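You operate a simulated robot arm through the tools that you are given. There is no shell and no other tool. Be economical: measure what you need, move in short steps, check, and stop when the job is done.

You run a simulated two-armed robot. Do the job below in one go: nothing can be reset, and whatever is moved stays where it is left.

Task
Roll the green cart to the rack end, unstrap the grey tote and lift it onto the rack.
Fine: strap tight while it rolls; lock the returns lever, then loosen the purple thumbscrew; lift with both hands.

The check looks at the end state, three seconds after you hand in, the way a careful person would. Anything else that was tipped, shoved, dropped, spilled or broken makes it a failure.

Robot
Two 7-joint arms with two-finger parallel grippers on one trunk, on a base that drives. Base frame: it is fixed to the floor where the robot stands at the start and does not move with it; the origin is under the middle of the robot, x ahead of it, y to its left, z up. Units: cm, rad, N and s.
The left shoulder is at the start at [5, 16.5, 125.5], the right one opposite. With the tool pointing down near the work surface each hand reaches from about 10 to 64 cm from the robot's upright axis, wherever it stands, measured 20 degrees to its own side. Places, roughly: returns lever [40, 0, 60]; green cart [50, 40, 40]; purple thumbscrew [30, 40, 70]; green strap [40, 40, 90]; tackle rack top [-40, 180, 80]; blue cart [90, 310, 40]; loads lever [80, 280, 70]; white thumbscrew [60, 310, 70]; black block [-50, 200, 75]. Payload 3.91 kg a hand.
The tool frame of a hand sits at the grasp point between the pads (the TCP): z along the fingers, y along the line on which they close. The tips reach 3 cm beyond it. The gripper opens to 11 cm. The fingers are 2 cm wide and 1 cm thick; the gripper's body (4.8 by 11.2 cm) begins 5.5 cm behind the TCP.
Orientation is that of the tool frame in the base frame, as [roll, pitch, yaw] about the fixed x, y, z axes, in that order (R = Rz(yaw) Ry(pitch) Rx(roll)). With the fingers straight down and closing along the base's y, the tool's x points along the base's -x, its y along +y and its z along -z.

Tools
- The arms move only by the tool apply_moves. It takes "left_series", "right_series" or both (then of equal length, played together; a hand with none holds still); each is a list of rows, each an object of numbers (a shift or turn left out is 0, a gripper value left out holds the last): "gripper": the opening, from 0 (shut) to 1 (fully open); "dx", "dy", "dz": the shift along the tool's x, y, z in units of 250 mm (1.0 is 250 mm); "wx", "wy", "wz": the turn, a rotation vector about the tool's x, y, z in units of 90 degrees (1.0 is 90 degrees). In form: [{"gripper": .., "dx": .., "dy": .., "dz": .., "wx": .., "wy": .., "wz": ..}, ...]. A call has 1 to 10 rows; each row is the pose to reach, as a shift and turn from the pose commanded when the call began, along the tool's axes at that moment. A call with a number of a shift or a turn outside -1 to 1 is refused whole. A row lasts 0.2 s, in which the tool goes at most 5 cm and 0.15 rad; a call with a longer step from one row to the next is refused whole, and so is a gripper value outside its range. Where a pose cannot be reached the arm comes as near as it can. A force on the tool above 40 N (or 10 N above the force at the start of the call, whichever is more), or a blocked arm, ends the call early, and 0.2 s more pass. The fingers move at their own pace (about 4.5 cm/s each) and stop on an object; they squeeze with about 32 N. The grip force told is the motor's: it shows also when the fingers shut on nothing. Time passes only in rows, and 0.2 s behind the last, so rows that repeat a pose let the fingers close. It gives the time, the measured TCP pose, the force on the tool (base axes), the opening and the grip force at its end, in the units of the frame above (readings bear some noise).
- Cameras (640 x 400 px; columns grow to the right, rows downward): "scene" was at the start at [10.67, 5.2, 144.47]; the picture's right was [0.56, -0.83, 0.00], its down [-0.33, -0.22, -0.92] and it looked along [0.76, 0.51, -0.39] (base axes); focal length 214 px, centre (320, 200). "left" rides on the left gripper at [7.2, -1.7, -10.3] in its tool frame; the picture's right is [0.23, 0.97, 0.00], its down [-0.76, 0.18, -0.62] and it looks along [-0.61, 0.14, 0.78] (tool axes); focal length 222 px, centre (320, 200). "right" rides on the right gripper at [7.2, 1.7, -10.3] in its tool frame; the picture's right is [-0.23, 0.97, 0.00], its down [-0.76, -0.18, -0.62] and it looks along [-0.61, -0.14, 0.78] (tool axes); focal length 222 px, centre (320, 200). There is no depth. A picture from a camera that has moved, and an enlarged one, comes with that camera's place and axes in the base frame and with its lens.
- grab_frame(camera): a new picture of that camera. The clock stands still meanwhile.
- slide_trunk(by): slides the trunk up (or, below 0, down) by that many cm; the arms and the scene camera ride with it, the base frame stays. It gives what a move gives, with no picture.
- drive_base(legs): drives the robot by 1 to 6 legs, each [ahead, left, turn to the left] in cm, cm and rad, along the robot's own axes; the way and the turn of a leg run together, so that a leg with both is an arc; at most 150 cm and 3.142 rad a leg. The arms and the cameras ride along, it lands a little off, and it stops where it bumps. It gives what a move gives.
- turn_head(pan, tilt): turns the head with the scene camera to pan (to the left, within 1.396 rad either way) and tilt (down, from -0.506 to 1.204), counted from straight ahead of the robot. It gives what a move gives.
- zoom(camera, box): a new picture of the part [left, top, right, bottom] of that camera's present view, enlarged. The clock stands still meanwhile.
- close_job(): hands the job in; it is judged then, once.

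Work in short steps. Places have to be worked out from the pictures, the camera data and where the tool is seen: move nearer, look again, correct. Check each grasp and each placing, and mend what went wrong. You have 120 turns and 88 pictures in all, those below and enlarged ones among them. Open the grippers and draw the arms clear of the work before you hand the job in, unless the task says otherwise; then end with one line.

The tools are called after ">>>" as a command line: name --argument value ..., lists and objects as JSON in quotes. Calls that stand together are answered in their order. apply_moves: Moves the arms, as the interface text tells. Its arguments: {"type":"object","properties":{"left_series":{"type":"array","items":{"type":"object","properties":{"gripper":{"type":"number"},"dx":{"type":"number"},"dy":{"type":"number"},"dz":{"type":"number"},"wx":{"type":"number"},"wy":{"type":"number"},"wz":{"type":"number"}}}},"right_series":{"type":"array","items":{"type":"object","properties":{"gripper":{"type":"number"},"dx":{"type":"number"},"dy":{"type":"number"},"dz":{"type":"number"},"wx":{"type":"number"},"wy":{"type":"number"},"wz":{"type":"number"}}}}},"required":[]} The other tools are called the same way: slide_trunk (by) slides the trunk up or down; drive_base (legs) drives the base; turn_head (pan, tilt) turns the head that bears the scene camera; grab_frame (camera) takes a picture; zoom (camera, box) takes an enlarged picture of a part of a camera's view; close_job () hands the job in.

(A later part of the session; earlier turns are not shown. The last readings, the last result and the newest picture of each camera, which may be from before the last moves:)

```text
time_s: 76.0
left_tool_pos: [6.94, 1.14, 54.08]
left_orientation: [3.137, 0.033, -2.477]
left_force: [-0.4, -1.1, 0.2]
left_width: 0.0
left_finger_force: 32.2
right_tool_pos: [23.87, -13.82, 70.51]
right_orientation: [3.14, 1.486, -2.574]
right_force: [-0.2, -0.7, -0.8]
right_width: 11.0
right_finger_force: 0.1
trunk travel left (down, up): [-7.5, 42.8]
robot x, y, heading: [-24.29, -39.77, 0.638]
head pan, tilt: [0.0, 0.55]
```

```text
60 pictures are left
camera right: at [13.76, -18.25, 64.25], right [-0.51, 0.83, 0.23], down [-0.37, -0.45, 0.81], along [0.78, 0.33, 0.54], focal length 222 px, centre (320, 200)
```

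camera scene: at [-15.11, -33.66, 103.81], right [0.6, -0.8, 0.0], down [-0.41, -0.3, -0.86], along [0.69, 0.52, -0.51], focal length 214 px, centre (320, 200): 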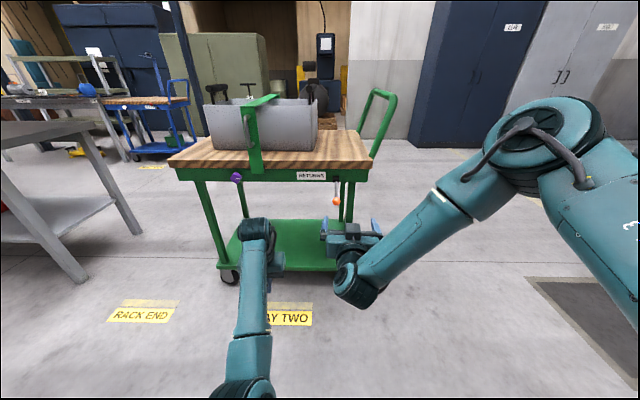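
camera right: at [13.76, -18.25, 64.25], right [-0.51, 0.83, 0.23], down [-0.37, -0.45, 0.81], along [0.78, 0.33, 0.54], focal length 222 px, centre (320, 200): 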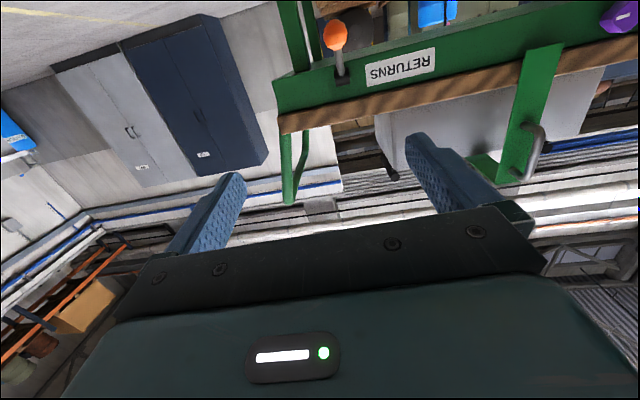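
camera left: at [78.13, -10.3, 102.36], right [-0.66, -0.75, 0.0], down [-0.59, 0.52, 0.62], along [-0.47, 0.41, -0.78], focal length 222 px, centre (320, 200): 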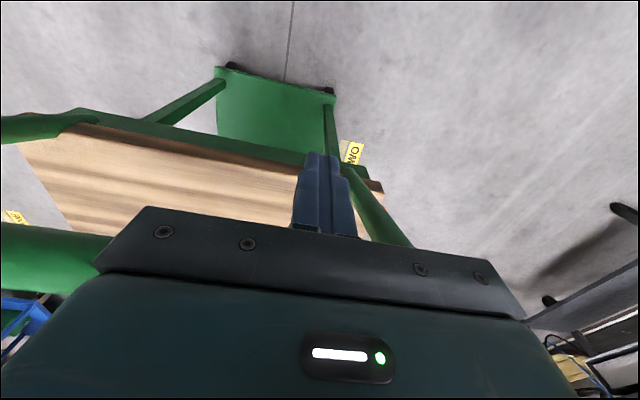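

Knob pinned at ≈(43, 2.6, 63), pivot ≈(47.4, 5.4, 70.5). I shut the right gripper to use as a rod, place it just handle-side of the knob, and drive in 24.5 cm.

>>> apply_moves --right_series '[{"gripper": 0, "dx": 0.1, "dy": -0.05}, {"dx": 0.2, "dy": -0.1}, {"dx": 0.3, "dy": -0.14}, {"dx": 0.3, "dy": -0.14}, {"dx": 0.3, "dy": -0.14}, {"dx": 0.3, "dy": -0.14}, {"dx": 0.3, "dy": -0.14}]'

>>> drive_base --legs '[[24, 0, 0]]'

>>> grab_frame --camera "scene"

>>> grab_frame --camera "right"

```text
time_s: 77.6
left_tool_pos: [7.0, 1.08, 54.18]
left_orientation: [3.135, 0.032, -2.476]
left_force: [-0.3, -0.1, 0.4]
left_width: 0.01
left_finger_force: 31.7
right_tool_pos: [22.09, -14.14, 65.64]
right_orientation: [3.128, 1.483, -2.591]
right_force: [0.6, -1.1, 0.0]
right_width: 0.01
right_finger_force: 32.0
right hand out of reach, approached as far as the arm can: row 1, 2, 3, 4, 5, 6, 7
trunk travel left (down, up): [-7.5, 42.8]
robot x, y, heading: [-23.77, -40.05, 0.642]
head pan, tilt: [0.0, 0.55]
```

```text
time_s: 79.4
left_tool_pos: [25.91, 14.66, 54.36]
left_orientation: [-3.141, 0.044, -2.486]
left_force: [-0.6, 0.2, 0.1]
left_width: 0.01
left_finger_force: 32.0
right_tool_pos: [40.35, -0.75, 65.61]
right_orientation: [-3.135, 1.49, -2.574]
right_force: [-1.2, -2.2, 2.3]
right_width: 0.01
right_finger_force: 32.2
trunk travel left (down, up): [-7.5, 42.8]
robot x, y, heading: [-5.91, -26.52, 0.643]
head pan, tilt: [0.0, 0.55]
stopped in leg 1: the force on the tool passed its limit (the readings are from after the stop); the commanded pose is now the measured one
```

```text
59 pictures are left
camera scene: at [3.27, -19.97, 103.58], right [0.6, -0.8, 0.0], down [-0.41, -0.3, -0.86], along [0.69, 0.51, -0.51], focal length 214 px, centre (320, 200)
```

scene: 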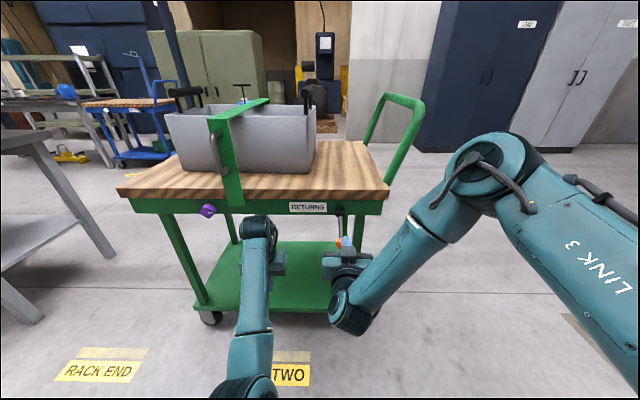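

```text
58 pictures are left
camera right: at [30.25, -4.99, 59.21], right [-0.5, 0.83, 0.23], down [-0.38, -0.45, 0.81], along [0.78, 0.32, 0.54], focal length 222 px, centre (320, 200)
```

right: 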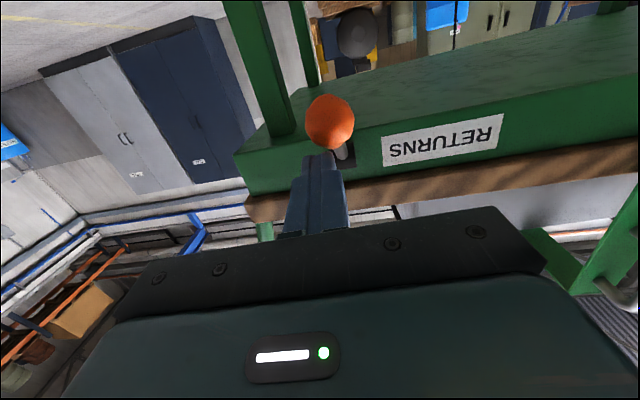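

Finger tip ran into the knob head-on (needs ~3 cm further to handle side and 2 lower). I back 4, shift base right 3, lower trunk 2.5, and go forward again.

>>> drive_base --legs '[[-4, 0, 0], [0, -2.6, 0]]'

>>> slide_trunk --by -2.3

>>> drive_base --legs '[[7.5, 0, 0]]'

>>> grab_frame --camera "right"

```text
time_s: 80.7
left_tool_pos: [24.26, 10.15, 54.46]
left_orientation: [3.141, 0.044, -2.485]
left_force: [-0.8, 0.6, -0.1]
left_width: 0.0
left_finger_force: 32.1
right_tool_pos: [38.69, -5.08, 65.53]
right_orientation: [3.137, 1.487, -2.587]
right_force: [0.9, -0.9, -0.4]
right_width: 0.02
right_finger_force: 31.9
trunk travel left (down, up): [-7.5, 42.8]
robot x, y, heading: [-7.15, -31.21, 0.641]
head pan, tilt: [0.0, 0.55]
```

```text
time_s: 81.4
left_tool_pos: [24.62, 10.18, 55.48]
left_orientation: [3.139, 0.084, -2.488]
left_force: [0.3, 0.0, -0.6]
left_width: 0.0
left_finger_force: 31.8
right_tool_pos: [38.05, -5.52, 65.68]
right_orientation: [3.083, 1.508, -2.639]
right_force: [0.3, 0.1, -0.9]
right_width: 0.0
right_finger_force: 31.6
trunk travel left (down, up): [-5.2, 45.1]
robot x, y, heading: [-7.16, -31.05, 0.64]
head pan, tilt: [0.0, 0.55]
```

```text
time_s: 82.5
left_tool_pos: [30.74, 14.75, 55.57]
left_orientation: [-3.141, 0.086, -2.486]
left_force: [-0.7, 0.2, 0.5]
left_width: 0.0
left_finger_force: 32.4
right_tool_pos: [44.18, -1.06, 65.37]
right_orientation: [3.07, 1.508, -2.648]
right_force: [-0.1, -0.3, 1.5]
right_width: 0.0
right_finger_force: 31.7
trunk travel left (down, up): [-5.2, 45.1]
robot x, y, heading: [-0.89, -26.54, 0.638]
head pan, tilt: [0.0, 0.55]
```

```text
57 pictures are left
camera right: at [34.14, -5.31, 58.84], right [-0.51, 0.83, 0.23], down [-0.39, -0.46, 0.8], along [0.77, 0.32, 0.55], focal length 222 px, centre (320, 200)
```

right: 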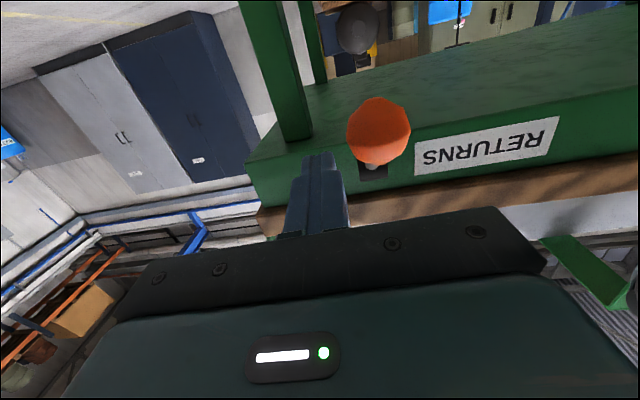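

Rod is now on the handle-side of the knob. I sweep toward the plate along the lever's arc.

>>> apply_moves --right_series '[{"dy": 0.03, "dx": 0.01}, {"dy": 0.056, "dx": 0.02}, {"dy": 0.09, "dx": 0.024}, {"dy": 0.12, "dx": 0.024}, {"dy": 0.155, "dx": 0.024}, {"dy": 0.188, "dx": 0.024}, {"dy": 0.22, "dx": 0.016}, {"dy": 0.25, "dx": 0.004}]'

>>> grab_frame --camera "right"

```text
time_s: 83.1
left_tool_pos: [31.48, 14.45, 55.62]
left_orientation: [3.141, 0.092, -2.501]
left_force: [0.6, -0.5, 0.2]
left_width: 0.0
left_finger_force: 31.9
right_tool_pos: [43.79, -0.29, 64.96]
right_orientation: [-3.141, 1.519, -2.599]
right_force: [-1.0, -8.7, 8.4]
right_width: 0.01
right_finger_force: 31.9
trunk travel left (down, up): [-5.2, 45.1]
robot x, y, heading: [-1.51, -25.74, 0.638]
head pan, tilt: [0.0, 0.55]
stopped in row 3 (right hand): the force on the tool passed its limit (the readings are from after the stop); the commanded pose is now the measured one
```

```text
56 pictures are left
camera right: at [33.76, -4.37, 58.22], right [-0.49, 0.84, 0.23], down [-0.41, -0.45, 0.79], along [0.77, 0.3, 0.56], focal length 222 px, centre (320, 200)
```

right: 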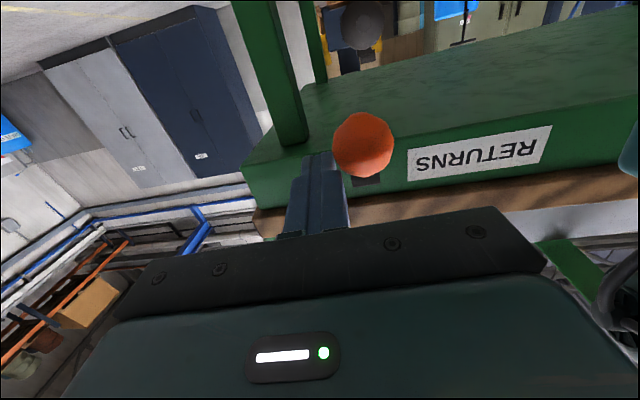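

Sideways is stiff; comparing with the blue cart, its lever sits up-and-out, so the lever flips up/down. I must lift the knob from below. Low limit seems caused by the lowered trunk, so I back off, raise the trunk 20, and lower the right hand with the arm.

>>> drive_base --legs '[[-14, 0, 0]]'

>>> slide_trunk --by 22

>>> apply_moves --right_series '[{"dx": 0.1}, {"dx": 0.2}, {"dx": 0.3}, {"dx": 0.4}, {"dx": 0.5}, {"dx": 0.6}, {"dx": 0.7}, {"dx": 0.8}, {"dx": 0.9}, {"dx": 1.0}]'

```text
time_s: 83.8
left_tool_pos: [33.16, 17.0, 56.6]
left_orientation: [3.123, 0.159, -2.496]
left_force: [-0.5, -0.8, -0.9]
left_width: 0.02
left_finger_force: 32.1
right_tool_pos: [44.97, 0.06, 62.51]
right_orientation: [-3.005, 1.511, -2.484]
right_force: [1.9, -3.9, -2.3]
right_width: 0.0
right_finger_force: 32.2
trunk travel left (down, up): [-5.2, 45.1]
robot x, y, heading: [-1.27, -26.83, 0.637]
head pan, tilt: [0.0, 0.55]
stopped in leg 1: the force on the tool passed its limit (the readings are from after the stop); the commanded pose is now the measured one
```

```text
time_s: 86.1
left_tool_pos: [33.01, 16.9, 78.55]
left_orientation: [3.127, 0.153, -2.492]
left_force: [0.1, 0.1, 0.0]
left_width: 0.0
left_finger_force: 31.6
right_tool_pos: [44.99, 0.1, 84.88]
right_orientation: [-3.009, 1.511, -2.484]
right_force: [0.2, -0.6, 0.1]
right_width: 0.01
right_finger_force: 32.1
trunk travel left (down, up): [-27.2, 23.1]
robot x, y, heading: [-1.35, -26.61, 0.639]
head pan, tilt: [0.0, 0.55]
```

```text
time_s: 88.3
left_tool_pos: [32.97, 16.89, 78.6]
left_orientation: [3.127, 0.151, -2.494]
left_force: [0.0, -0.5, -0.5]
left_width: 0.0
left_finger_force: 32.3
right_tool_pos: [39.3, 4.99, 69.26]
right_orientation: [-3.029, 1.457, -2.566]
right_force: [1.0, -0.2, -0.4]
right_width: 0.03
right_finger_force: 31.6
right hand out of reach, approached as far as the arm can: row 2, 3, 4, 5, 6, 7, 8, 9, 10
trunk travel left (down, up): [-27.2, 23.1]
robot x, y, heading: [-1.63, -26.65, 0.639]
head pan, tilt: [0.0, 0.55]
```

The drive-back was halted, so I check what has happened to the lever.

>>> grab_frame --camera "right"

>>> zoom --camera "scene" --box '[160, 140, 480, 340]'

```text
55 pictures are left
camera right: at [28.75, 1.52, 63.19], right [-0.41, 0.89, 0.21], down [-0.4, -0.39, 0.83], along [0.82, 0.26, 0.51], focal length 222 px, centre (320, 200)
```

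right: 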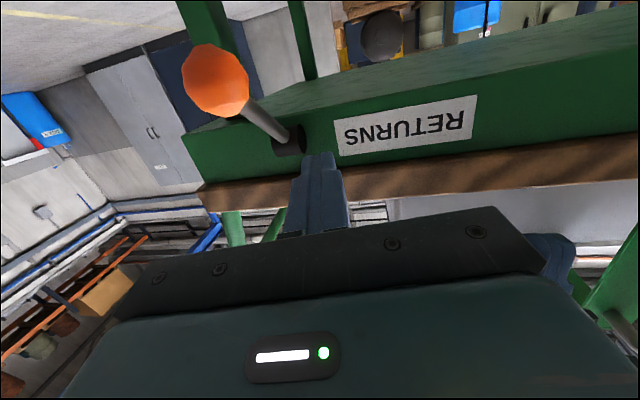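

```text
2.00 times, centred on (320, 240) of scene
camera zoom: at [8.25, -19.43, 122.85], right [0.59, -0.8, 0.0], down [-0.42, -0.31, -0.85], along [0.69, 0.51, -0.52], focal length 429 px, centre (320, 120)
```

zoom: 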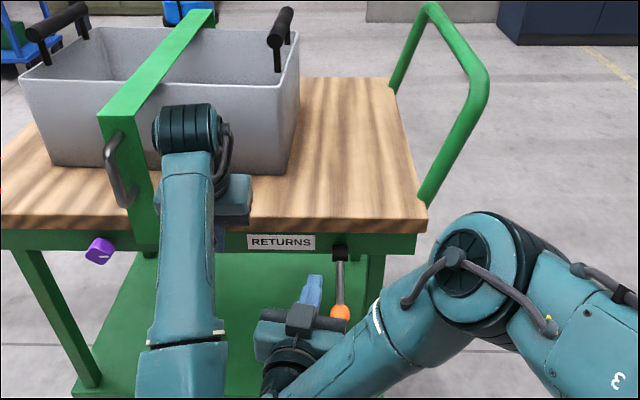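

Lever still down. Better: grip the knob from above with fingers down straddling it (stem lies between the fingers) and pull it out and up. I back off 15 and pitch the right hand back down.

>>> drive_base --legs '[[-15, 0, 0]]'

>>> apply_moves --right_series '[{"wy": 0.095, "gripper": 0.7}, {"wy": 0.19}, {"wy": 0.285}, {"wy": 0.38}, {"wy": 0.475}, {"wy": 0.57}, {"wy": 0.665}, {"wy": 0.76}, {"wy": 0.855}, {"wy": 0.92}]'

>>> grab_frame --camera "right"

```text
time_s: 89.7
left_tool_pos: [20.86, 8.04, 78.65]
left_orientation: [3.129, 0.152, -2.489]
left_force: [-0.1, -1.0, -0.2]
left_width: 0.0
left_finger_force: 32.1
right_tool_pos: [27.26, -3.79, 69.36]
right_orientation: [-3.028, 1.454, -2.562]
right_force: [-0.1, 0.9, -0.5]
right_width: 0.0
right_finger_force: 32.1
trunk travel left (down, up): [-27.2, 23.1]
robot x, y, heading: [-13.41, -35.24, 0.642]
head pan, tilt: [0.0, 0.55]
```

```text
time_s: 91.9
left_tool_pos: [20.81, 8.05, 78.59]
left_orientation: [3.128, 0.151, -2.491]
left_force: [-0.2, 0.8, 0.3]
left_width: 0.0
left_finger_force: 32.1
right_tool_pos: [27.25, -3.82, 69.3]
right_orientation: [-3.13, 0.007, -2.674]
right_force: [0.3, -0.1, 0.0]
right_width: 7.72
right_finger_force: 0.1
trunk travel left (down, up): [-27.2, 23.1]
robot x, y, heading: [-13.77, -35.55, 0.644]
head pan, tilt: [0.0, 0.55]
```

```text
53 pictures are left
camera right: at [19.89, -5.48, 79.44], right [-0.24, 0.97, -0.01], down [0.75, 0.19, 0.63], along [0.62, 0.14, -0.78], focal length 222 px, centre (320, 200)
```

right: 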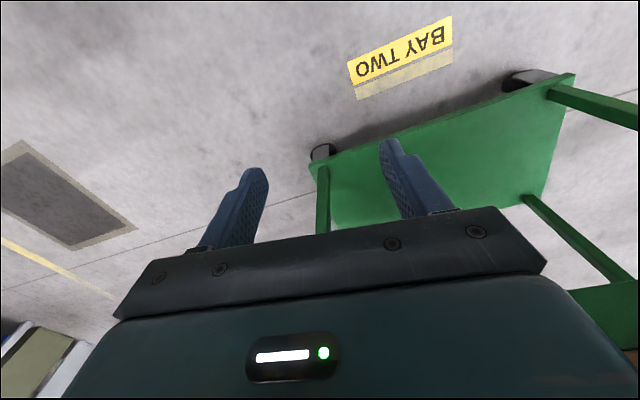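

Now shift the right hand 4 cm toward the handle side, lower to knob height, align its yaw with the cart, then drive in 12.

>>> apply_moves --right_series '[{"dy": -0.08, "dz": 0.08, "wz": -0.05}, {"dx": -0.02, "dy": -0.16, "dz": 0.16, "wz": -0.1}, {"dx": -0.02, "dy": -0.16, "dz": 0.24, "wz": -0.1}, {"dx": -0.02, "dy": -0.16, "dz": 0.25, "wz": -0.1}]'

>>> drive_base --legs '[[11, 0, 0]]'

>>> grab_frame --camera "right"

```text
time_s: 92.9
left_tool_pos: [20.88, 7.95, 78.6]
left_orientation: [3.129, 0.153, -2.491]
left_force: [0.2, 0.2, -0.7]
left_width: 0.0
left_finger_force: 32.1
right_tool_pos: [29.68, -7.29, 63.12]
right_orientation: [-3.128, 0.007, -2.516]
right_force: [0.1, -0.2, -0.5]
right_width: 7.68
right_finger_force: 0.0
trunk travel left (down, up): [-27.2, 23.1]
robot x, y, heading: [-13.38, -35.62, 0.635]
head pan, tilt: [0.0, 0.55]
```

```text
time_s: 94.1
left_tool_pos: [29.81, 14.84, 78.57]
left_orientation: [3.127, 0.152, -2.49]
left_force: [-0.2, 0.1, -0.2]
left_width: 0.0
left_finger_force: 32.2
right_tool_pos: [38.54, -0.5, 62.97]
right_orientation: [-3.127, 0.006, -2.515]
right_force: [0.3, 0.1, 0.3]
right_width: 7.75
right_finger_force: 0.0
trunk travel left (down, up): [-27.2, 23.1]
robot x, y, heading: [-4.16, -28.39, 0.64]
head pan, tilt: [0.0, 0.55]
```

```text
52 pictures are left
camera right: at [31.57, -3.27, 73.3], right [-0.39, 0.92, -0.01], down [0.71, 0.31, 0.63], along [0.59, 0.24, -0.78], focal length 222 px, centre (320, 200)
```

right: 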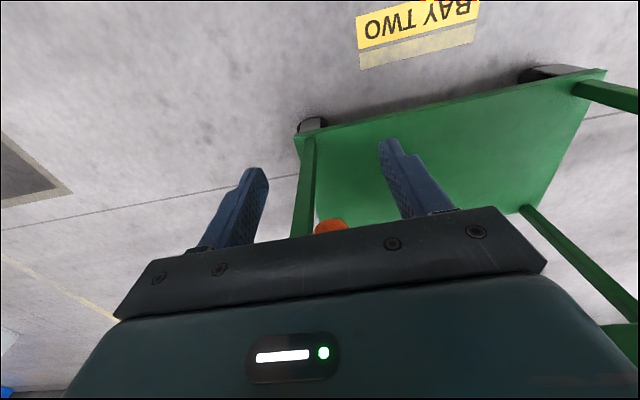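

Knob appears centred between the fingers, ~5 cm ahead. Move forward 5.4 and close.

>>> apply_moves --right_series '[{"dx": -0.08}, {"dx": -0.15}, {"dx": -0.21}, {"dx": -0.21}, {"dx": -0.21, "gripper": 0}, {"dx": -0.21}, {"dx": -0.21}, {"dx": -0.21}, {"dx": -0.21}]'

>>> grab_frame --camera "right"

```text
time_s: 96.1
left_tool_pos: [29.84, 14.83, 78.65]
left_orientation: [3.128, 0.151, -2.487]
left_force: [-0.3, 0.2, -0.4]
left_width: 0.0
left_finger_force: 32.0
right_tool_pos: [42.88, 2.47, 63.03]
right_orientation: [-3.126, 0.007, -2.517]
right_force: [0.2, -2.8, 0.2]
right_width: 3.07
right_finger_force: 45.0
trunk travel left (down, up): [-27.2, 23.1]
robot x, y, heading: [-4.59, -28.96, 0.639]
head pan, tilt: [0.0, 0.55]
```

```text
51 pictures are left
camera right: at [36.0, -0.26, 73.39], right [-0.39, 0.92, -0.01], down [0.71, 0.31, 0.63], along [0.59, 0.23, -0.77], focal length 222 px, centre (320, 200)
```

right: 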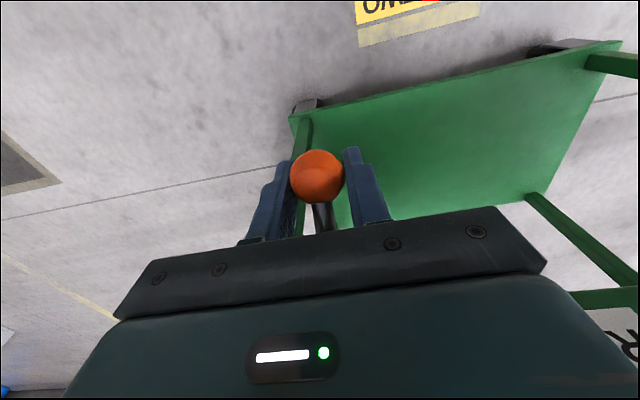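

Knob gripped (3.1 cm). Pull along the arc outward and up, first part.

>>> apply_moves --right_series '[{"dx": 0.026, "dz": -0.021}, {"dx": 0.049, "dz": -0.043}, {"dx": 0.071, "dz": -0.066}, {"dx": 0.09, "dz": -0.091}, {"dx": 0.108, "dz": -0.118}, {"dx": 0.122, "dz": -0.146}]'

```text
time_s: 97.5
left_tool_pos: [29.97, 14.92, 78.53]
left_orientation: [3.129, 0.148, -2.489]
left_force: [-0.4, -0.2, -0.6]
left_width: 0.0
left_finger_force: 32.2
right_tool_pos: [40.67, 0.8, 66.55]
right_orientation: [-3.125, 0.01, -2.517]
right_force: [26.1, 15.9, -1.9]
right_width: 3.12
right_finger_force: 44.9
trunk travel left (down, up): [-27.2, 23.1]
robot x, y, heading: [-4.56, -28.63, 0.639]
head pan, tilt: [0.0, 0.55]
```

The knob follows with ~30 N inward pull; continue mostly upward, then look.

>>> apply_moves --right_series '[{"dx": 0.0, "dz": -0.06}, {"dx": 0.0, "dz": -0.12}, {"dx": 0.0, "dz": -0.18}, {"dx": -0.01, "dz": -0.24}]'

>>> grab_frame --camera "right"

```text
time_s: 98.5
left_tool_pos: [29.72, 14.72, 78.67]
left_orientation: [3.125, 0.152, -2.489]
left_force: [-0.5, -1.3, 0.8]
left_width: 0.0
left_finger_force: 31.5
right_tool_pos: [40.05, 0.99, 72.64]
right_orientation: [-3.128, 0.001, -2.513]
right_force: [-12.2, -16.2, -7.7]
right_width: 3.01
right_finger_force: 45.4
trunk travel left (down, up): [-27.2, 23.1]
robot x, y, heading: [-4.37, -28.83, 0.642]
head pan, tilt: [0.0, 0.55]
```

```text
50 pictures are left
camera right: at [33.1, -1.79, 82.88], right [-0.39, 0.92, -0.01], down [0.72, 0.31, 0.63], along [0.58, 0.23, -0.78], focal length 222 px, centre (320, 200)
```

right: 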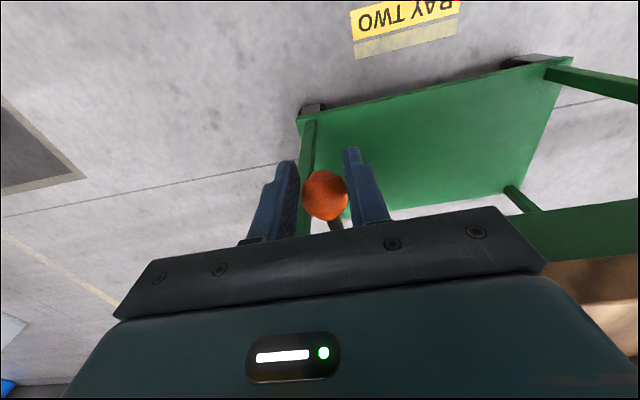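

Knob is up at z≈72.6 and still held. Continue up with a little outward slack, then inward.

>>> apply_moves --right_series '[{"dx": 0.03, "dz": -0.05}, {"dx": 0.03, "dz": -0.11}, {"dx": 0.015, "dz": -0.16}, {"dx": -0.01, "dz": -0.21}, {"dx": -0.03, "dz": -0.25}]'

>>> zoom --camera "scene" --box '[160, 140, 480, 340]'

```text
time_s: 99.7
left_tool_pos: [29.75, 14.88, 78.51]
left_orientation: [3.129, 0.151, -2.489]
left_force: [-0.5, 0.0, 0.4]
left_width: 0.0
left_finger_force: 32.6
right_tool_pos: [41.11, 1.56, 79.12]
right_orientation: [-3.126, 0.013, -2.516]
right_force: [-0.6, 0.9, 0.2]
right_width: 0.01
right_finger_force: 37.5
trunk travel left (down, up): [-27.2, 23.1]
robot x, y, heading: [-4.75, -28.57, 0.64]
head pan, tilt: [0.0, 0.55]
```

```text
2.00 times, centred on (320, 240) of scene
camera zoom: at [5.14, -21.61, 122.87], right [0.6, -0.8, 0.0], down [-0.42, -0.31, -0.85], along [0.68, 0.51, -0.52], focal length 429 px, centre (320, 120)
```

zoom: 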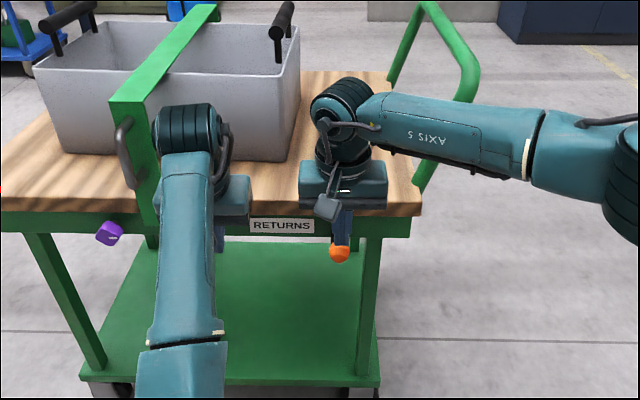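

The grip slipped at the end; knob is now well up (~z 74). Raise the hand a bit and inspect the lever.

>>> apply_moves --right_series '[{"dz": -0.15, "dx": 0.05}, {"dz": -0.3, "dx": 0.15}, {"dz": -0.4, "dx": 0.3}]'

>>> zoom --camera "scene" --box '[256, 220, 384, 300]'

>>> grab_frame --camera "right"

```text
time_s: 100.5
left_tool_pos: [29.64, 14.81, 78.6]
left_orientation: [3.127, 0.152, -2.489]
left_force: [0.2, -0.4, 0.1]
left_width: 0.02
left_finger_force: 32.4
right_tool_pos: [34.76, -3.07, 89.11]
right_orientation: [-3.128, 0.009, -2.516]
right_force: [-0.3, 0.0, -0.6]
right_width: 0.02
right_finger_force: 38.3
trunk travel left (down, up): [-27.2, 23.1]
robot x, y, heading: [-4.44, -28.77, 0.642]
head pan, tilt: [0.0, 0.55]
```

```text
5.00 times, centred on (320, 260) of scene
camera zoom: at [5.12, -21.63, 122.86], right [0.6, -0.8, 0.0], down [-0.42, -0.31, -0.85], along [0.68, 0.51, -0.52], focal length 1072 px, centre (320, -100)
```

zoom: 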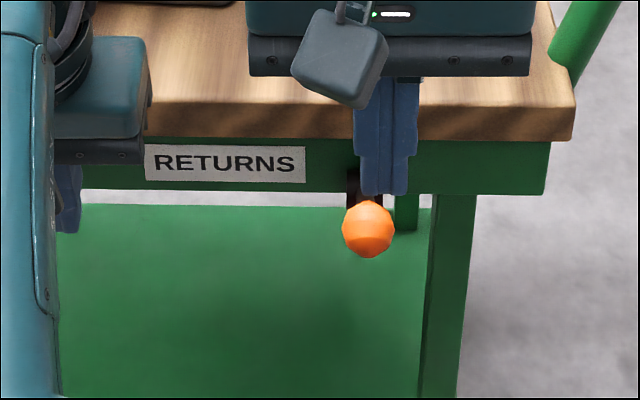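

```text
47 pictures are left
camera right: at [27.71, -5.83, 99.26], right [-0.39, 0.92, -0.01], down [0.71, 0.31, 0.63], along [0.59, 0.23, -0.77], focal length 222 px, centre (320, 200)
```

right: 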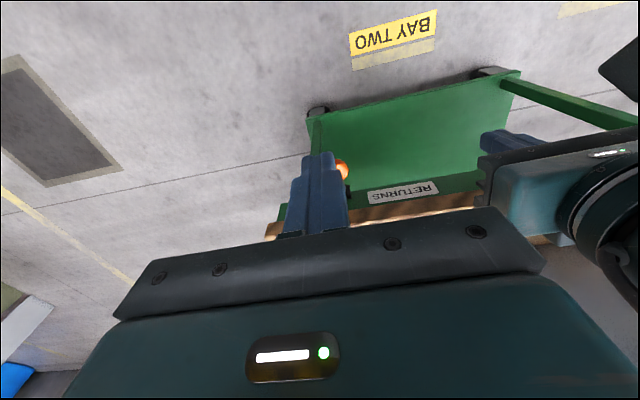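

Knob at ≈(40.6, 1.9, 75): about 30° above horizontal. I regrip it and try lifting further to feel for the end stop.

>>> apply_moves --right_series '[{"gripper": 0.7}, {"dx": -0.1, "dy": 0.024}, {"dx": -0.2, "dy": 0.024}, {"dx": -0.308, "dy": 0.024, "dz": 0.12}, {"dx": -0.308, "dy": 0.024, "dz": 0.28}, {"dx": -0.308, "dy": 0.024, "dz": 0.43}, {"dx": -0.308, "dy": 0.024, "dz": 0.565, "gripper": 0}, {"dx": -0.308, "dy": 0.024, "dz": 0.565}, {"dx": -0.308, "dy": 0.024, "dz": 0.565}, {"dx": -0.308, "dy": 0.024, "dz": 0.565}]'

>>> apply_moves --right_series '[{"dx": -0.02, "dz": -0.04}, {"dx": -0.045, "dz": -0.075}, {"dx": -0.075, "dz": -0.105}, {"dx": -0.11, "dz": -0.13}]'

>>> grab_frame --camera "right"

```text
time_s: 102.7
left_tool_pos: [29.83, 14.75, 78.64]
left_orientation: [3.124, 0.154, -2.488]
left_force: [-0.8, 0.0, -0.2]
left_width: 0.03
left_finger_force: 31.7
right_tool_pos: [41.0, 2.06, 74.91]
right_orientation: [-3.127, 0.008, -2.516]
right_force: [3.4, -4.2, -1.3]
right_width: 3.06
right_finger_force: 44.3
trunk travel left (down, up): [-27.2, 23.1]
robot x, y, heading: [-4.77, -28.78, 0.643]
head pan, tilt: [0.0, 0.55]
```

```text
time_s: 103.7
left_tool_pos: [29.8, 14.73, 78.65]
left_orientation: [3.126, 0.152, -2.488]
left_force: [-0.2, 0.6, 0.3]
left_width: 0.0
left_finger_force: 31.8
right_tool_pos: [43.08, 3.74, 78.32]
right_orientation: [-3.13, 0.012, -2.516]
right_force: [-0.3, -0.6, 0.2]
right_width: 0.0
right_finger_force: 37.8
trunk travel left (down, up): [-27.2, 23.1]
robot x, y, heading: [-4.43, -28.47, 0.639]
head pan, tilt: [0.0, 0.55]
```

```text
46 pictures are left
camera right: at [36.09, 0.93, 88.62], right [-0.39, 0.92, -0.01], down [0.71, 0.3, 0.64], along [0.59, 0.24, -0.77], focal length 222 px, centre (320, 200)
```

right: 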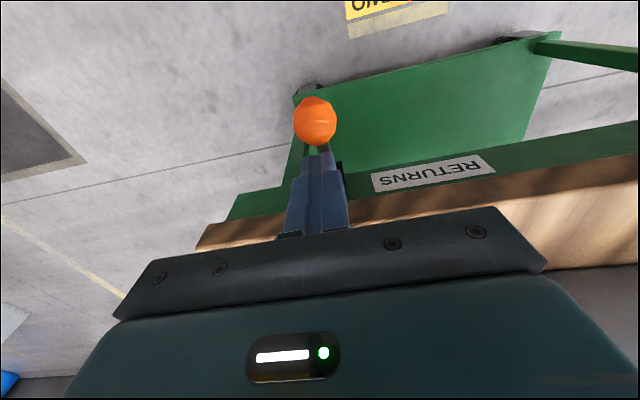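

Slipped again against an end stop, so the lever is fully up (free). I raise the hand, restore trunk height, and drive back behind the handle.

>>> apply_moves --right_series '[{"dz": -0.15}, {"dz": -0.3}, {"dz": -0.45, "gripper": 1}]'

>>> slide_trunk --by 20

>>> drive_base --legs '[[-15, 0, 0], [0, -106.6, 0], [103.3, 0, 0], [0, 0, 1.55]]'

>>> apply_moves --right_series '[{"wz": 0.095}, {"wz": 0.19}, {"wz": 0.285}, {"wz": 0.38}, {"wz": 0.475}, {"wz": 0.57}, {"wz": 0.665}, {"wz": 0.76}, {"wz": 0.855}, {"wz": 0.95}]'

```text
time_s: 104.5
left_tool_pos: [29.7, 14.87, 78.6]
left_orientation: [3.129, 0.152, -2.489]
left_force: [-0.4, -0.1, -0.5]
left_width: 0.0
left_finger_force: 31.7
right_tool_pos: [42.76, 3.82, 89.45]
right_orientation: [-3.127, 0.008, -2.515]
right_force: [0.0, 0.2, -0.2]
right_width: 3.23
right_finger_force: 0.0
trunk travel left (down, up): [-27.2, 23.1]
robot x, y, heading: [-4.36, -28.54, 0.641]
head pan, tilt: [0.0, 0.55]
```

```text
time_s: 106.7
left_tool_pos: [29.87, 14.89, 98.61]
left_orientation: [3.128, 0.153, -2.489]
left_force: [-0.2, -0.6, -0.3]
left_width: 0.0
left_finger_force: 32.2
right_tool_pos: [42.85, 3.63, 109.41]
right_orientation: [-3.127, 0.009, -2.515]
right_force: [-0.1, 1.1, -0.1]
right_width: 11.0
right_finger_force: 0.2
trunk travel left (down, up): [-47.2, 3.1]
robot x, y, heading: [-4.33, -28.85, 0.645]
head pan, tilt: [0.0, 0.55]
```

```text
time_s: 121.9
left_tool_pos: [87.48, -26.94, 98.52]
left_orientation: [3.128, 0.152, -0.923]
left_force: [0.3, -0.7, -0.1]
left_width: 0.0
left_finger_force: 31.9
right_tool_pos: [98.8, -13.79, 109.4]
right_orientation: [-3.128, 0.007, -0.951]
right_force: [-0.5, -0.1, 0.0]
right_width: 10.99
right_finger_force: 0.0
trunk travel left (down, up): [-47.2, 3.1]
robot x, y, heading: [130.81, -61.71, 2.201]
head pan, tilt: [0.0, 0.55]
```

```text
time_s: 124.1
left_tool_pos: [87.43, -26.89, 98.54]
left_orientation: [3.126, 0.151, -0.923]
left_force: [-1.4, 0.7, -0.4]
left_width: 0.0
left_finger_force: 31.8
right_tool_pos: [98.68, -13.83, 109.36]
right_orientation: [3.134, 0.016, -2.447]
right_force: [-0.8, 0.1, -0.4]
right_width: 11.0
right_finger_force: 0.0
trunk travel left (down, up): [-47.2, 3.1]
robot x, y, heading: [130.91, -61.45, 2.206]
head pan, tilt: [0.0, 0.55]
```

Set the hands: right to ahead≈52/left≈-8.5, left to ahead≈49 with z≈93; then drive 27 and look.

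>>> apply_moves --left_series '[{"dx": 0.06, "dz": 0.07, "wy": 0.03}, {"dx": 0.12, "dz": 0.14, "wy": 0.06}, {"dx": 0.18, "dz": 0.2, "wy": 0.097}, {"dx": 0.18, "dz": 0.22, "wy": 0.097}]' --right_series '[{"dx": -0.08, "dy": -0.07, "wz": 0.02}, {"dx": -0.16, "dy": -0.14, "wz": 0.04}, {"dx": -0.256, "dy": -0.216, "dz": 0.08, "wz": 0.05}, {"dx": -0.256, "dy": -0.216, "dz": 0.12, "wz": 0.05}]'

>>> drive_base --legs '[[28, 0, 0]]'

>>> grab_frame --camera "right"

```text
time_s: 125.1
left_tool_pos: [89.72, -29.92, 92.41]
left_orientation: [3.127, 0.001, -0.92]
left_force: [-0.5, -1.2, 0.1]
left_width: 0.0
left_finger_force: 31.8
right_tool_pos: [107.2, -13.66, 106.24]
right_orientation: [3.132, 0.013, -2.521]
right_force: [-0.6, -0.2, -0.9]
right_width: 10.98
right_finger_force: 0.1
trunk travel left (down, up): [-47.2, 3.1]
robot x, y, heading: [131.04, -61.73, 2.205]
head pan, tilt: [0.0, 0.55]
```

```text
time_s: 127.1
left_tool_pos: [73.27, -7.55, 92.41]
left_orientation: [3.126, 0.0, -0.924]
left_force: [0.0, -0.9, -0.1]
left_width: 0.02
left_finger_force: 32.2
right_tool_pos: [90.78, 8.75, 106.27]
right_orientation: [3.133, 0.014, -2.524]
right_force: [-0.5, 0.3, 0.0]
right_width: 10.99
right_finger_force: 0.1
trunk travel left (down, up): [-47.2, 3.1]
robot x, y, heading: [114.55, -39.39, 2.21]
head pan, tilt: [0.0, 0.55]
```

```text
45 pictures are left
camera right: at [83.78, 5.83, 116.48], right [-0.38, 0.92, 0.01], down [0.72, 0.29, 0.63], along [0.58, 0.25, -0.77], focal length 222 px, centre (320, 200)
```

right: 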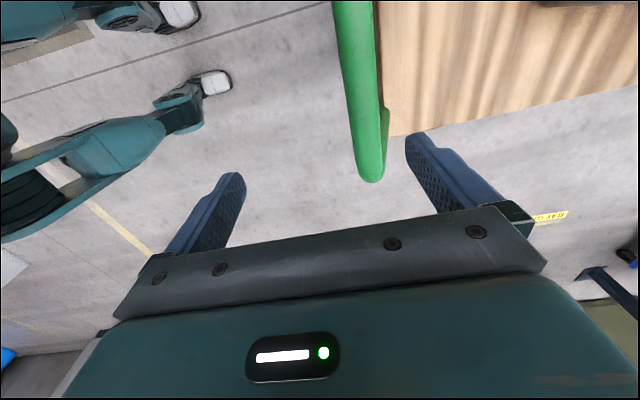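

Bar is ~3.9 cm ahead of the right TCP. Drive 3.5, lower onto the bar and grip, and bring the left fingers near the bar.

>>> drive_base --legs '[[3.5, 0, 0]]'

>>> apply_moves --right_series '[{"dz": 0.1}, {"dz": 0.2}, {"dz": 0.3}, {"dz": 0.37}, {"dz": 0.37, "gripper": 0}, {"dz": 0.37}, {"dz": 0.37}, {"dz": 0.37}, {"dz": 0.37}, {"dz": 0.37}]'

```text
time_s: 127.9
left_tool_pos: [71.24, -4.64, 92.46]
left_orientation: [3.126, -0.003, -0.923]
left_force: [0.8, 0.3, 0.4]
left_width: 0.03
left_finger_force: 32.3
right_tool_pos: [88.57, 11.67, 106.24]
right_orientation: [3.134, 0.014, -2.522]
right_force: [-1.3, 0.4, -0.6]
right_width: 11.01
right_finger_force: 0.0
trunk travel left (down, up): [-47.2, 3.1]
robot x, y, heading: [112.22, -36.34, 2.208]
head pan, tilt: [0.0, 0.55]
```

```text
time_s: 130.1
left_tool_pos: [71.38, -4.65, 92.5]
left_orientation: [3.128, 0.001, -0.924]
left_force: [0.2, -0.3, -0.4]
left_width: 0.01
left_finger_force: 32.0
right_tool_pos: [88.67, 11.64, 96.96]
right_orientation: [3.133, 0.014, -2.523]
right_force: [1.1, 1.0, -0.2]
right_width: 2.77
right_finger_force: 43.3
trunk travel left (down, up): [-47.2, 3.1]
robot x, y, heading: [112.3, -35.86, 2.202]
head pan, tilt: [0.0, 0.55]
```

Gripped with no load, so the cart is probably free now. Left nudges up to the bar, then I drive 10 cm as a test.

>>> apply_moves --left_series '[{"dx": -0.015}, {"dx": -0.028}, {"dx": -0.028}]'

>>> drive_base --legs '[[10, 0, 0]]'

>>> grab_frame --camera "scene"

```text
time_s: 130.9
left_tool_pos: [70.98, -4.09, 92.39]
left_orientation: [3.127, -0.002, -0.922]
left_force: [8.0, -8.7, 2.7]
left_width: 0.01
left_finger_force: 32.3
right_tool_pos: [88.8, 11.77, 96.99]
right_orientation: [3.131, 0.014, -2.522]
right_force: [-5.3, 3.6, -6.2]
right_width: 2.78
right_finger_force: 44.9
trunk travel left (down, up): [-47.2, 3.1]
robot x, y, heading: [112.51, -36.56, 2.203]
head pan, tilt: [0.0, 0.55]
```

```text
time_s: 132.1
left_tool_pos: [64.86, 3.77, 92.45]
left_orientation: [3.125, -0.004, -0.922]
left_force: [7.0, -14.1, -1.2]
left_width: 0.0
left_finger_force: 31.9
right_tool_pos: [83.07, 19.82, 97.04]
right_orientation: [3.132, 0.013, -2.526]
right_force: [-2.3, 9.1, -3.7]
right_width: 2.77
right_finger_force: 45.0
trunk travel left (down, up): [-47.2, 3.1]
robot x, y, heading: [106.68, -28.32, 2.202]
head pan, tilt: [0.0, 0.55]
```

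```text
44 pictures are left
camera scene: at [99.59, -18.65, 142.86], right [0.81, 0.59, 0.0], down [0.31, -0.42, -0.85], along [-0.5, 0.69, -0.52], focal length 214 px, centre (320, 200)
```

scene: 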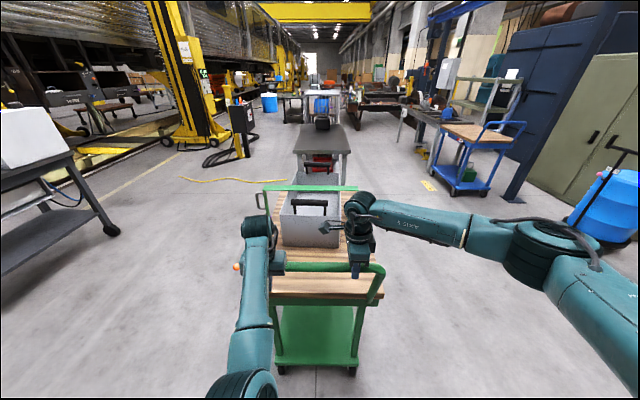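

The cart rolls freely. Target bar position is ~57 cm further; I drive 40 and check alignment and rack clearance.

>>> drive_base --legs '[[40, 0, 0]]'

>>> turn_head --pan 0 --tilt 0.55

>>> grab_frame --camera "scene"

```text
time_s: 134.6
left_tool_pos: [41.36, 35.91, 92.49]
left_orientation: [3.122, -0.003, -0.922]
left_force: [0.7, -0.2, 0.7]
left_width: 0.0
left_finger_force: 31.7
right_tool_pos: [59.69, 52.2, 96.92]
right_orientation: [3.132, 0.019, -2.528]
right_force: [23.2, 19.9, 8.5]
right_width: 2.76
right_finger_force: 44.7
trunk travel left (down, up): [-47.2, 3.1]
robot x, y, heading: [82.6, 4.12, 2.204]
head pan, tilt: [0.0, 0.55]
```

```text
time_s: 135.2
left_tool_pos: [41.4, 35.9, 92.34]
left_orientation: [3.123, -0.002, -0.923]
left_force: [0.8, -0.2, -0.5]
left_width: 0.01
left_finger_force: 31.4
right_tool_pos: [59.74, 52.33, 97.05]
right_orientation: [3.133, 0.022, -2.529]
right_force: [10.1, 3.4, 3.4]
right_width: 2.78
right_finger_force: 45.0
trunk travel left (down, up): [-47.2, 3.1]
robot x, y, heading: [83.18, 4.18, 2.202]
head pan, tilt: [0.0, 0.55]
```

```text
43 pictures are left
camera scene: at [76.08, 13.51, 142.86], right [0.81, 0.59, 0.0], down [0.31, -0.42, -0.85], along [-0.51, 0.69, -0.52], focal length 214 px, centre (320, 200)
```

scene: 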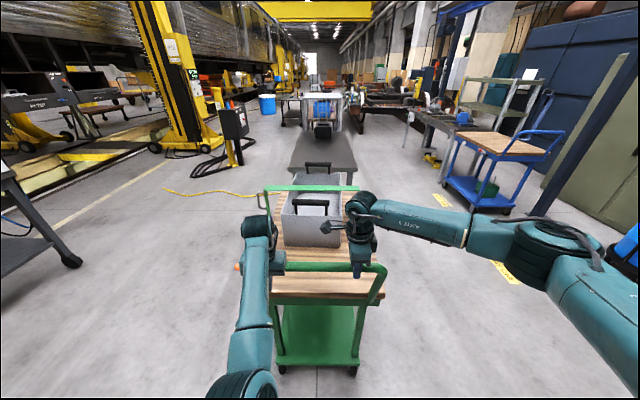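

Cart has moved ~50 cm, straight. Remaining ~17.5 cm; drive it.

>>> drive_base --legs '[[17.3, 0, 0]]'

>>> grab_frame --camera "scene"

>>> grab_frame --camera "left"

```text
time_s: 136.6
left_tool_pos: [31.37, 49.98, 92.52]
left_orientation: [3.125, -0.004, -0.924]
left_force: [1.4, -3.3, 1.2]
left_width: 0.0
left_finger_force: 32.2
right_tool_pos: [49.69, 66.25, 97.11]
right_orientation: [3.135, 0.02, -2.532]
right_force: [18.5, 11.0, 4.4]
right_width: 2.78
right_finger_force: 44.9
trunk travel left (down, up): [-47.2, 3.1]
robot x, y, heading: [72.9, 18.06, 2.202]
head pan, tilt: [0.0, 0.55]
```

```text
42 pictures are left
camera scene: at [66.04, 27.48, 142.88], right [0.81, 0.59, 0.0], down [0.31, -0.42, -0.85], along [-0.5, 0.69, -0.52], focal length 214 px, centre (320, 200)
```

scene: 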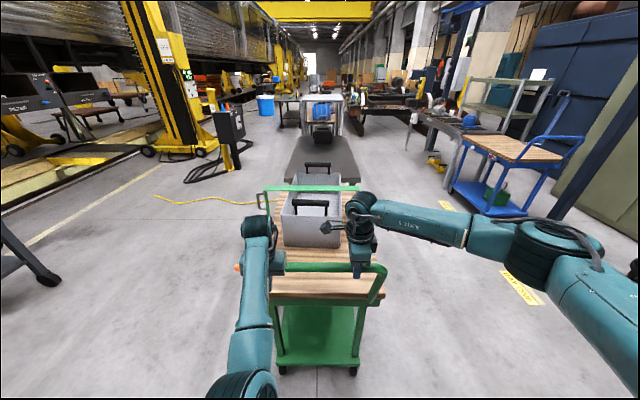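

```text
41 pictures are left
camera left: at [37.24, 45.28, 102.76], right [-0.64, -0.77, 0.02], down [-0.59, 0.51, 0.62], along [-0.49, 0.39, -0.78], focal length 222 px, centre (320, 200)
```

left: 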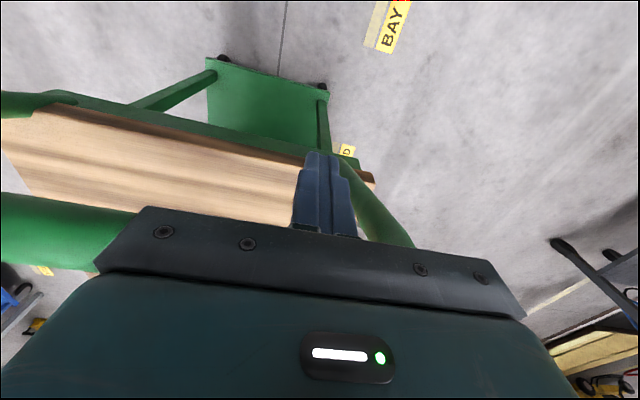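

Cart is placed (moved ~67.5 cm, RACK END label now beside it, small gap to rack). Release the bar, raise, unwind the right hand, and drive round to the lever side.

>>> apply_moves --left_series '[{"dx": 0.04}, {"dx": 0.08}, {"dx": 0.12}, {"dx": 0.12}, {"dx": 0.12}, {"dx": 0.12}, {"dx": 0.12}, {"dx": 0.12}]' --right_series '[{"gripper": 1}, {"gripper": 1}, {"gripper": 1}, {"gripper": 1}, {"gripper": 1, "dz": -0.12}, {"dz": -0.24}, {"dz": -0.36}, {"dz": -0.48}]'

>>> drive_base --legs '[[-35, 0, 0], [0, 0, -1.56], [-98, 0, 0], [0, 117, 0]]'

>>> apply_moves --right_series '[{"wz": -0.095}, {"wz": -0.19}, {"wz": -0.285}, {"wz": -0.38}, {"wz": -0.475}, {"wz": -0.57}, {"wz": -0.665}, {"wz": -0.76}, {"wz": -0.855}, {"wz": -0.95}]'

>>> slide_trunk --by -20

>>> grab_frame --camera "scene"

>>> grab_frame --camera "right"

```text
time_s: 138.4
left_tool_pos: [31.84, 47.75, 93.2]
left_orientation: [3.113, 0.019, -0.917]
left_force: [-0.6, -0.2, 0.6]
left_width: 0.0
left_finger_force: 32.1
right_tool_pos: [49.39, 66.03, 108.98]
right_orientation: [3.135, 0.023, -2.533]
right_force: [-0.4, 0.6, -0.3]
right_width: 11.0
right_finger_force: 0.1
trunk travel left (down, up): [-47.2, 3.1]
robot x, y, heading: [72.55, 18.25, 2.2]
head pan, tilt: [0.0, 0.55]
```

```text
time_s: 154.8
left_tool_pos: [-20.59, 72.45, 92.49]
left_orientation: [3.105, 0.001, -2.536]
left_force: [0.4, -0.1, -0.9]
left_width: 0.0
left_finger_force: 31.8
right_tool_pos: [-2.39, 53.93, 108.86]
right_orientation: [3.134, 0.025, 2.129]
right_force: [0.0, 0.2, -0.4]
right_width: 11.0
right_finger_force: 0.0
trunk travel left (down, up): [-47.2, 3.1]
robot x, y, heading: [-51.77, 33.03, 0.582]
head pan, tilt: [0.0, 0.55]
```

```text
time_s: 157.0
left_tool_pos: [-20.59, 72.47, 92.31]
left_orientation: [3.103, 0.004, -2.535]
left_force: [-0.5, 0.8, -0.4]
left_width: 0.01
left_finger_force: 32.0
right_tool_pos: [-2.44, 53.95, 108.93]
right_orientation: [-3.119, 0.009, -2.659]
right_force: [-0.2, -0.5, 1.0]
right_width: 10.99
right_finger_force: 0.1
trunk travel left (down, up): [-47.2, 3.1]
robot x, y, heading: [-51.71, 33.29, 0.58]
head pan, tilt: [0.0, 0.55]
```

```text
time_s: 159.2
left_tool_pos: [-20.58, 72.42, 72.52]
left_orientation: [3.103, 0.003, -2.535]
left_force: [-0.6, -0.6, 0.3]
left_width: 0.0
left_finger_force: 31.6
right_tool_pos: [-2.52, 53.95, 88.87]
right_orientation: [-3.119, 0.009, -2.661]
right_force: [0.2, -0.1, -0.2]
right_width: 11.0
right_finger_force: 0.1
trunk travel left (down, up): [-27.2, 23.1]
robot x, y, heading: [-52.06, 33.26, 0.579]
head pan, tilt: [0.0, 0.55]
```

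```text
40 pictures are left
camera scene: at [-41.94, 39.63, 122.86], right [0.55, -0.84, 0.0], down [-0.44, -0.29, -0.85], along [0.71, 0.47, -0.52], focal length 214 px, centre (320, 200)
```

scene: 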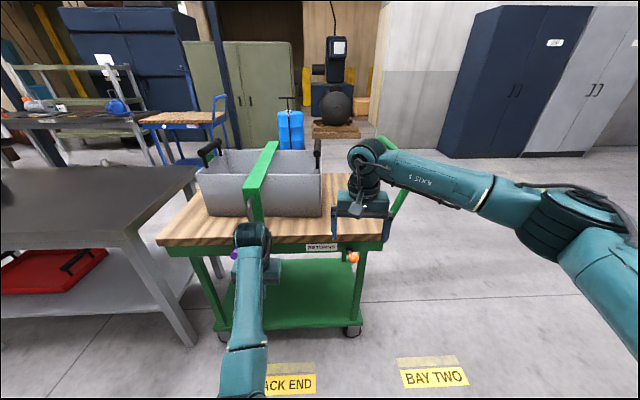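

```text
39 pictures are left
camera right: at [-9.94, 52.27, 99.13], right [-0.25, 0.97, -0.02], down [0.75, 0.2, 0.63], along [0.62, 0.14, -0.77], focal length 222 px, centre (320, 200)
```

right: 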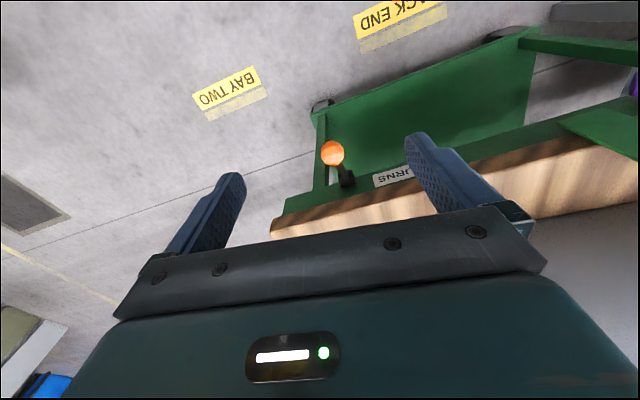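

Knob measured at ≈(2.3, 56.5, 74.3). I straddle it from above, grip, and pull it down along the reverse arc to lock.

>>> apply_moves --right_series '[{"dx": -0.1, "wz": -0.045, "gripper": 0.7}, {"dx": -0.217, "dz": 0.1, "wz": -0.09}, {"dx": -0.217, "dz": 0.25, "wz": -0.09}, {"dx": -0.217, "dz": 0.4, "wz": -0.09}, {"dx": -0.217, "dz": 0.58, "wz": -0.09}, {"dx": -0.217, "dz": 0.58, "wz": -0.09, "gripper": 0}, {"dx": -0.217, "dz": 0.58, "wz": -0.09}, {"dx": -0.217, "dz": 0.58, "wz": -0.09}, {"dx": -0.217, "dz": 0.58, "wz": -0.09}]'

>>> apply_moves --right_series '[{"dx": 0.015, "dz": 0.04}, {"dx": 0.03, "dz": 0.08}, {"dx": 0.045, "dz": 0.13}, {"dx": 0.052, "dz": 0.18}, {"dx": 0.05, "dz": 0.23}, {"dx": 0.04, "dz": 0.28}, {"dx": 0.022, "dz": 0.33}, {"dx": -0.005, "dz": 0.38}, {"dx": -0.04, "dz": 0.43}, {"dx": -0.09, "dz": 0.48}]'

>>> grab_frame --camera "right"

```text
time_s: 161.2
left_tool_pos: [-20.65, 72.4, 72.5]
left_orientation: [3.104, 0.001, -2.531]
left_force: [0.2, -0.6, 0.9]
left_width: 0.0
left_finger_force: 31.5
right_tool_pos: [2.54, 56.35, 74.44]
right_orientation: [-3.118, 0.006, -2.518]
right_force: [-2.5, 6.5, -2.7]
right_width: 3.08
right_finger_force: 43.4
trunk travel left (down, up): [-27.2, 23.1]
robot x, y, heading: [-51.77, 32.76, 0.585]
head pan, tilt: [0.0, 0.55]
```

```text
time_s: 163.4
left_tool_pos: [-20.5, 72.3, 72.47]
left_orientation: [3.102, 0.004, -2.533]
left_force: [-0.1, 0.5, -0.1]
left_width: 0.0
left_finger_force: 32.3
right_tool_pos: [3.83, 56.82, 62.75]
right_orientation: [-3.119, 0.0, -2.517]
right_force: [-19.6, -10.7, -5.0]
right_width: 3.1
right_finger_force: 45.1
right hand out of reach, approached as far as the arm can: row 10
trunk travel left (down, up): [-27.2, 23.1]
robot x, y, heading: [-51.71, 32.97, 0.583]
head pan, tilt: [0.0, 0.55]
```

```text
38 pictures are left
camera right: at [-3.14, 54.2, 73.13], right [-0.38, 0.92, -0.02], down [0.71, 0.31, 0.63], along [0.59, 0.23, -0.78], focal length 222 px, centre (320, 200)
```

right: 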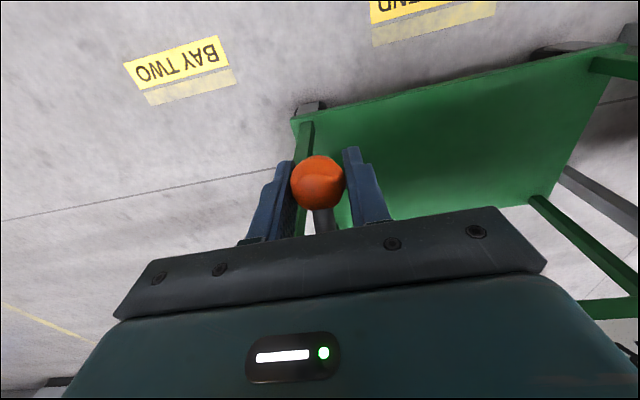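

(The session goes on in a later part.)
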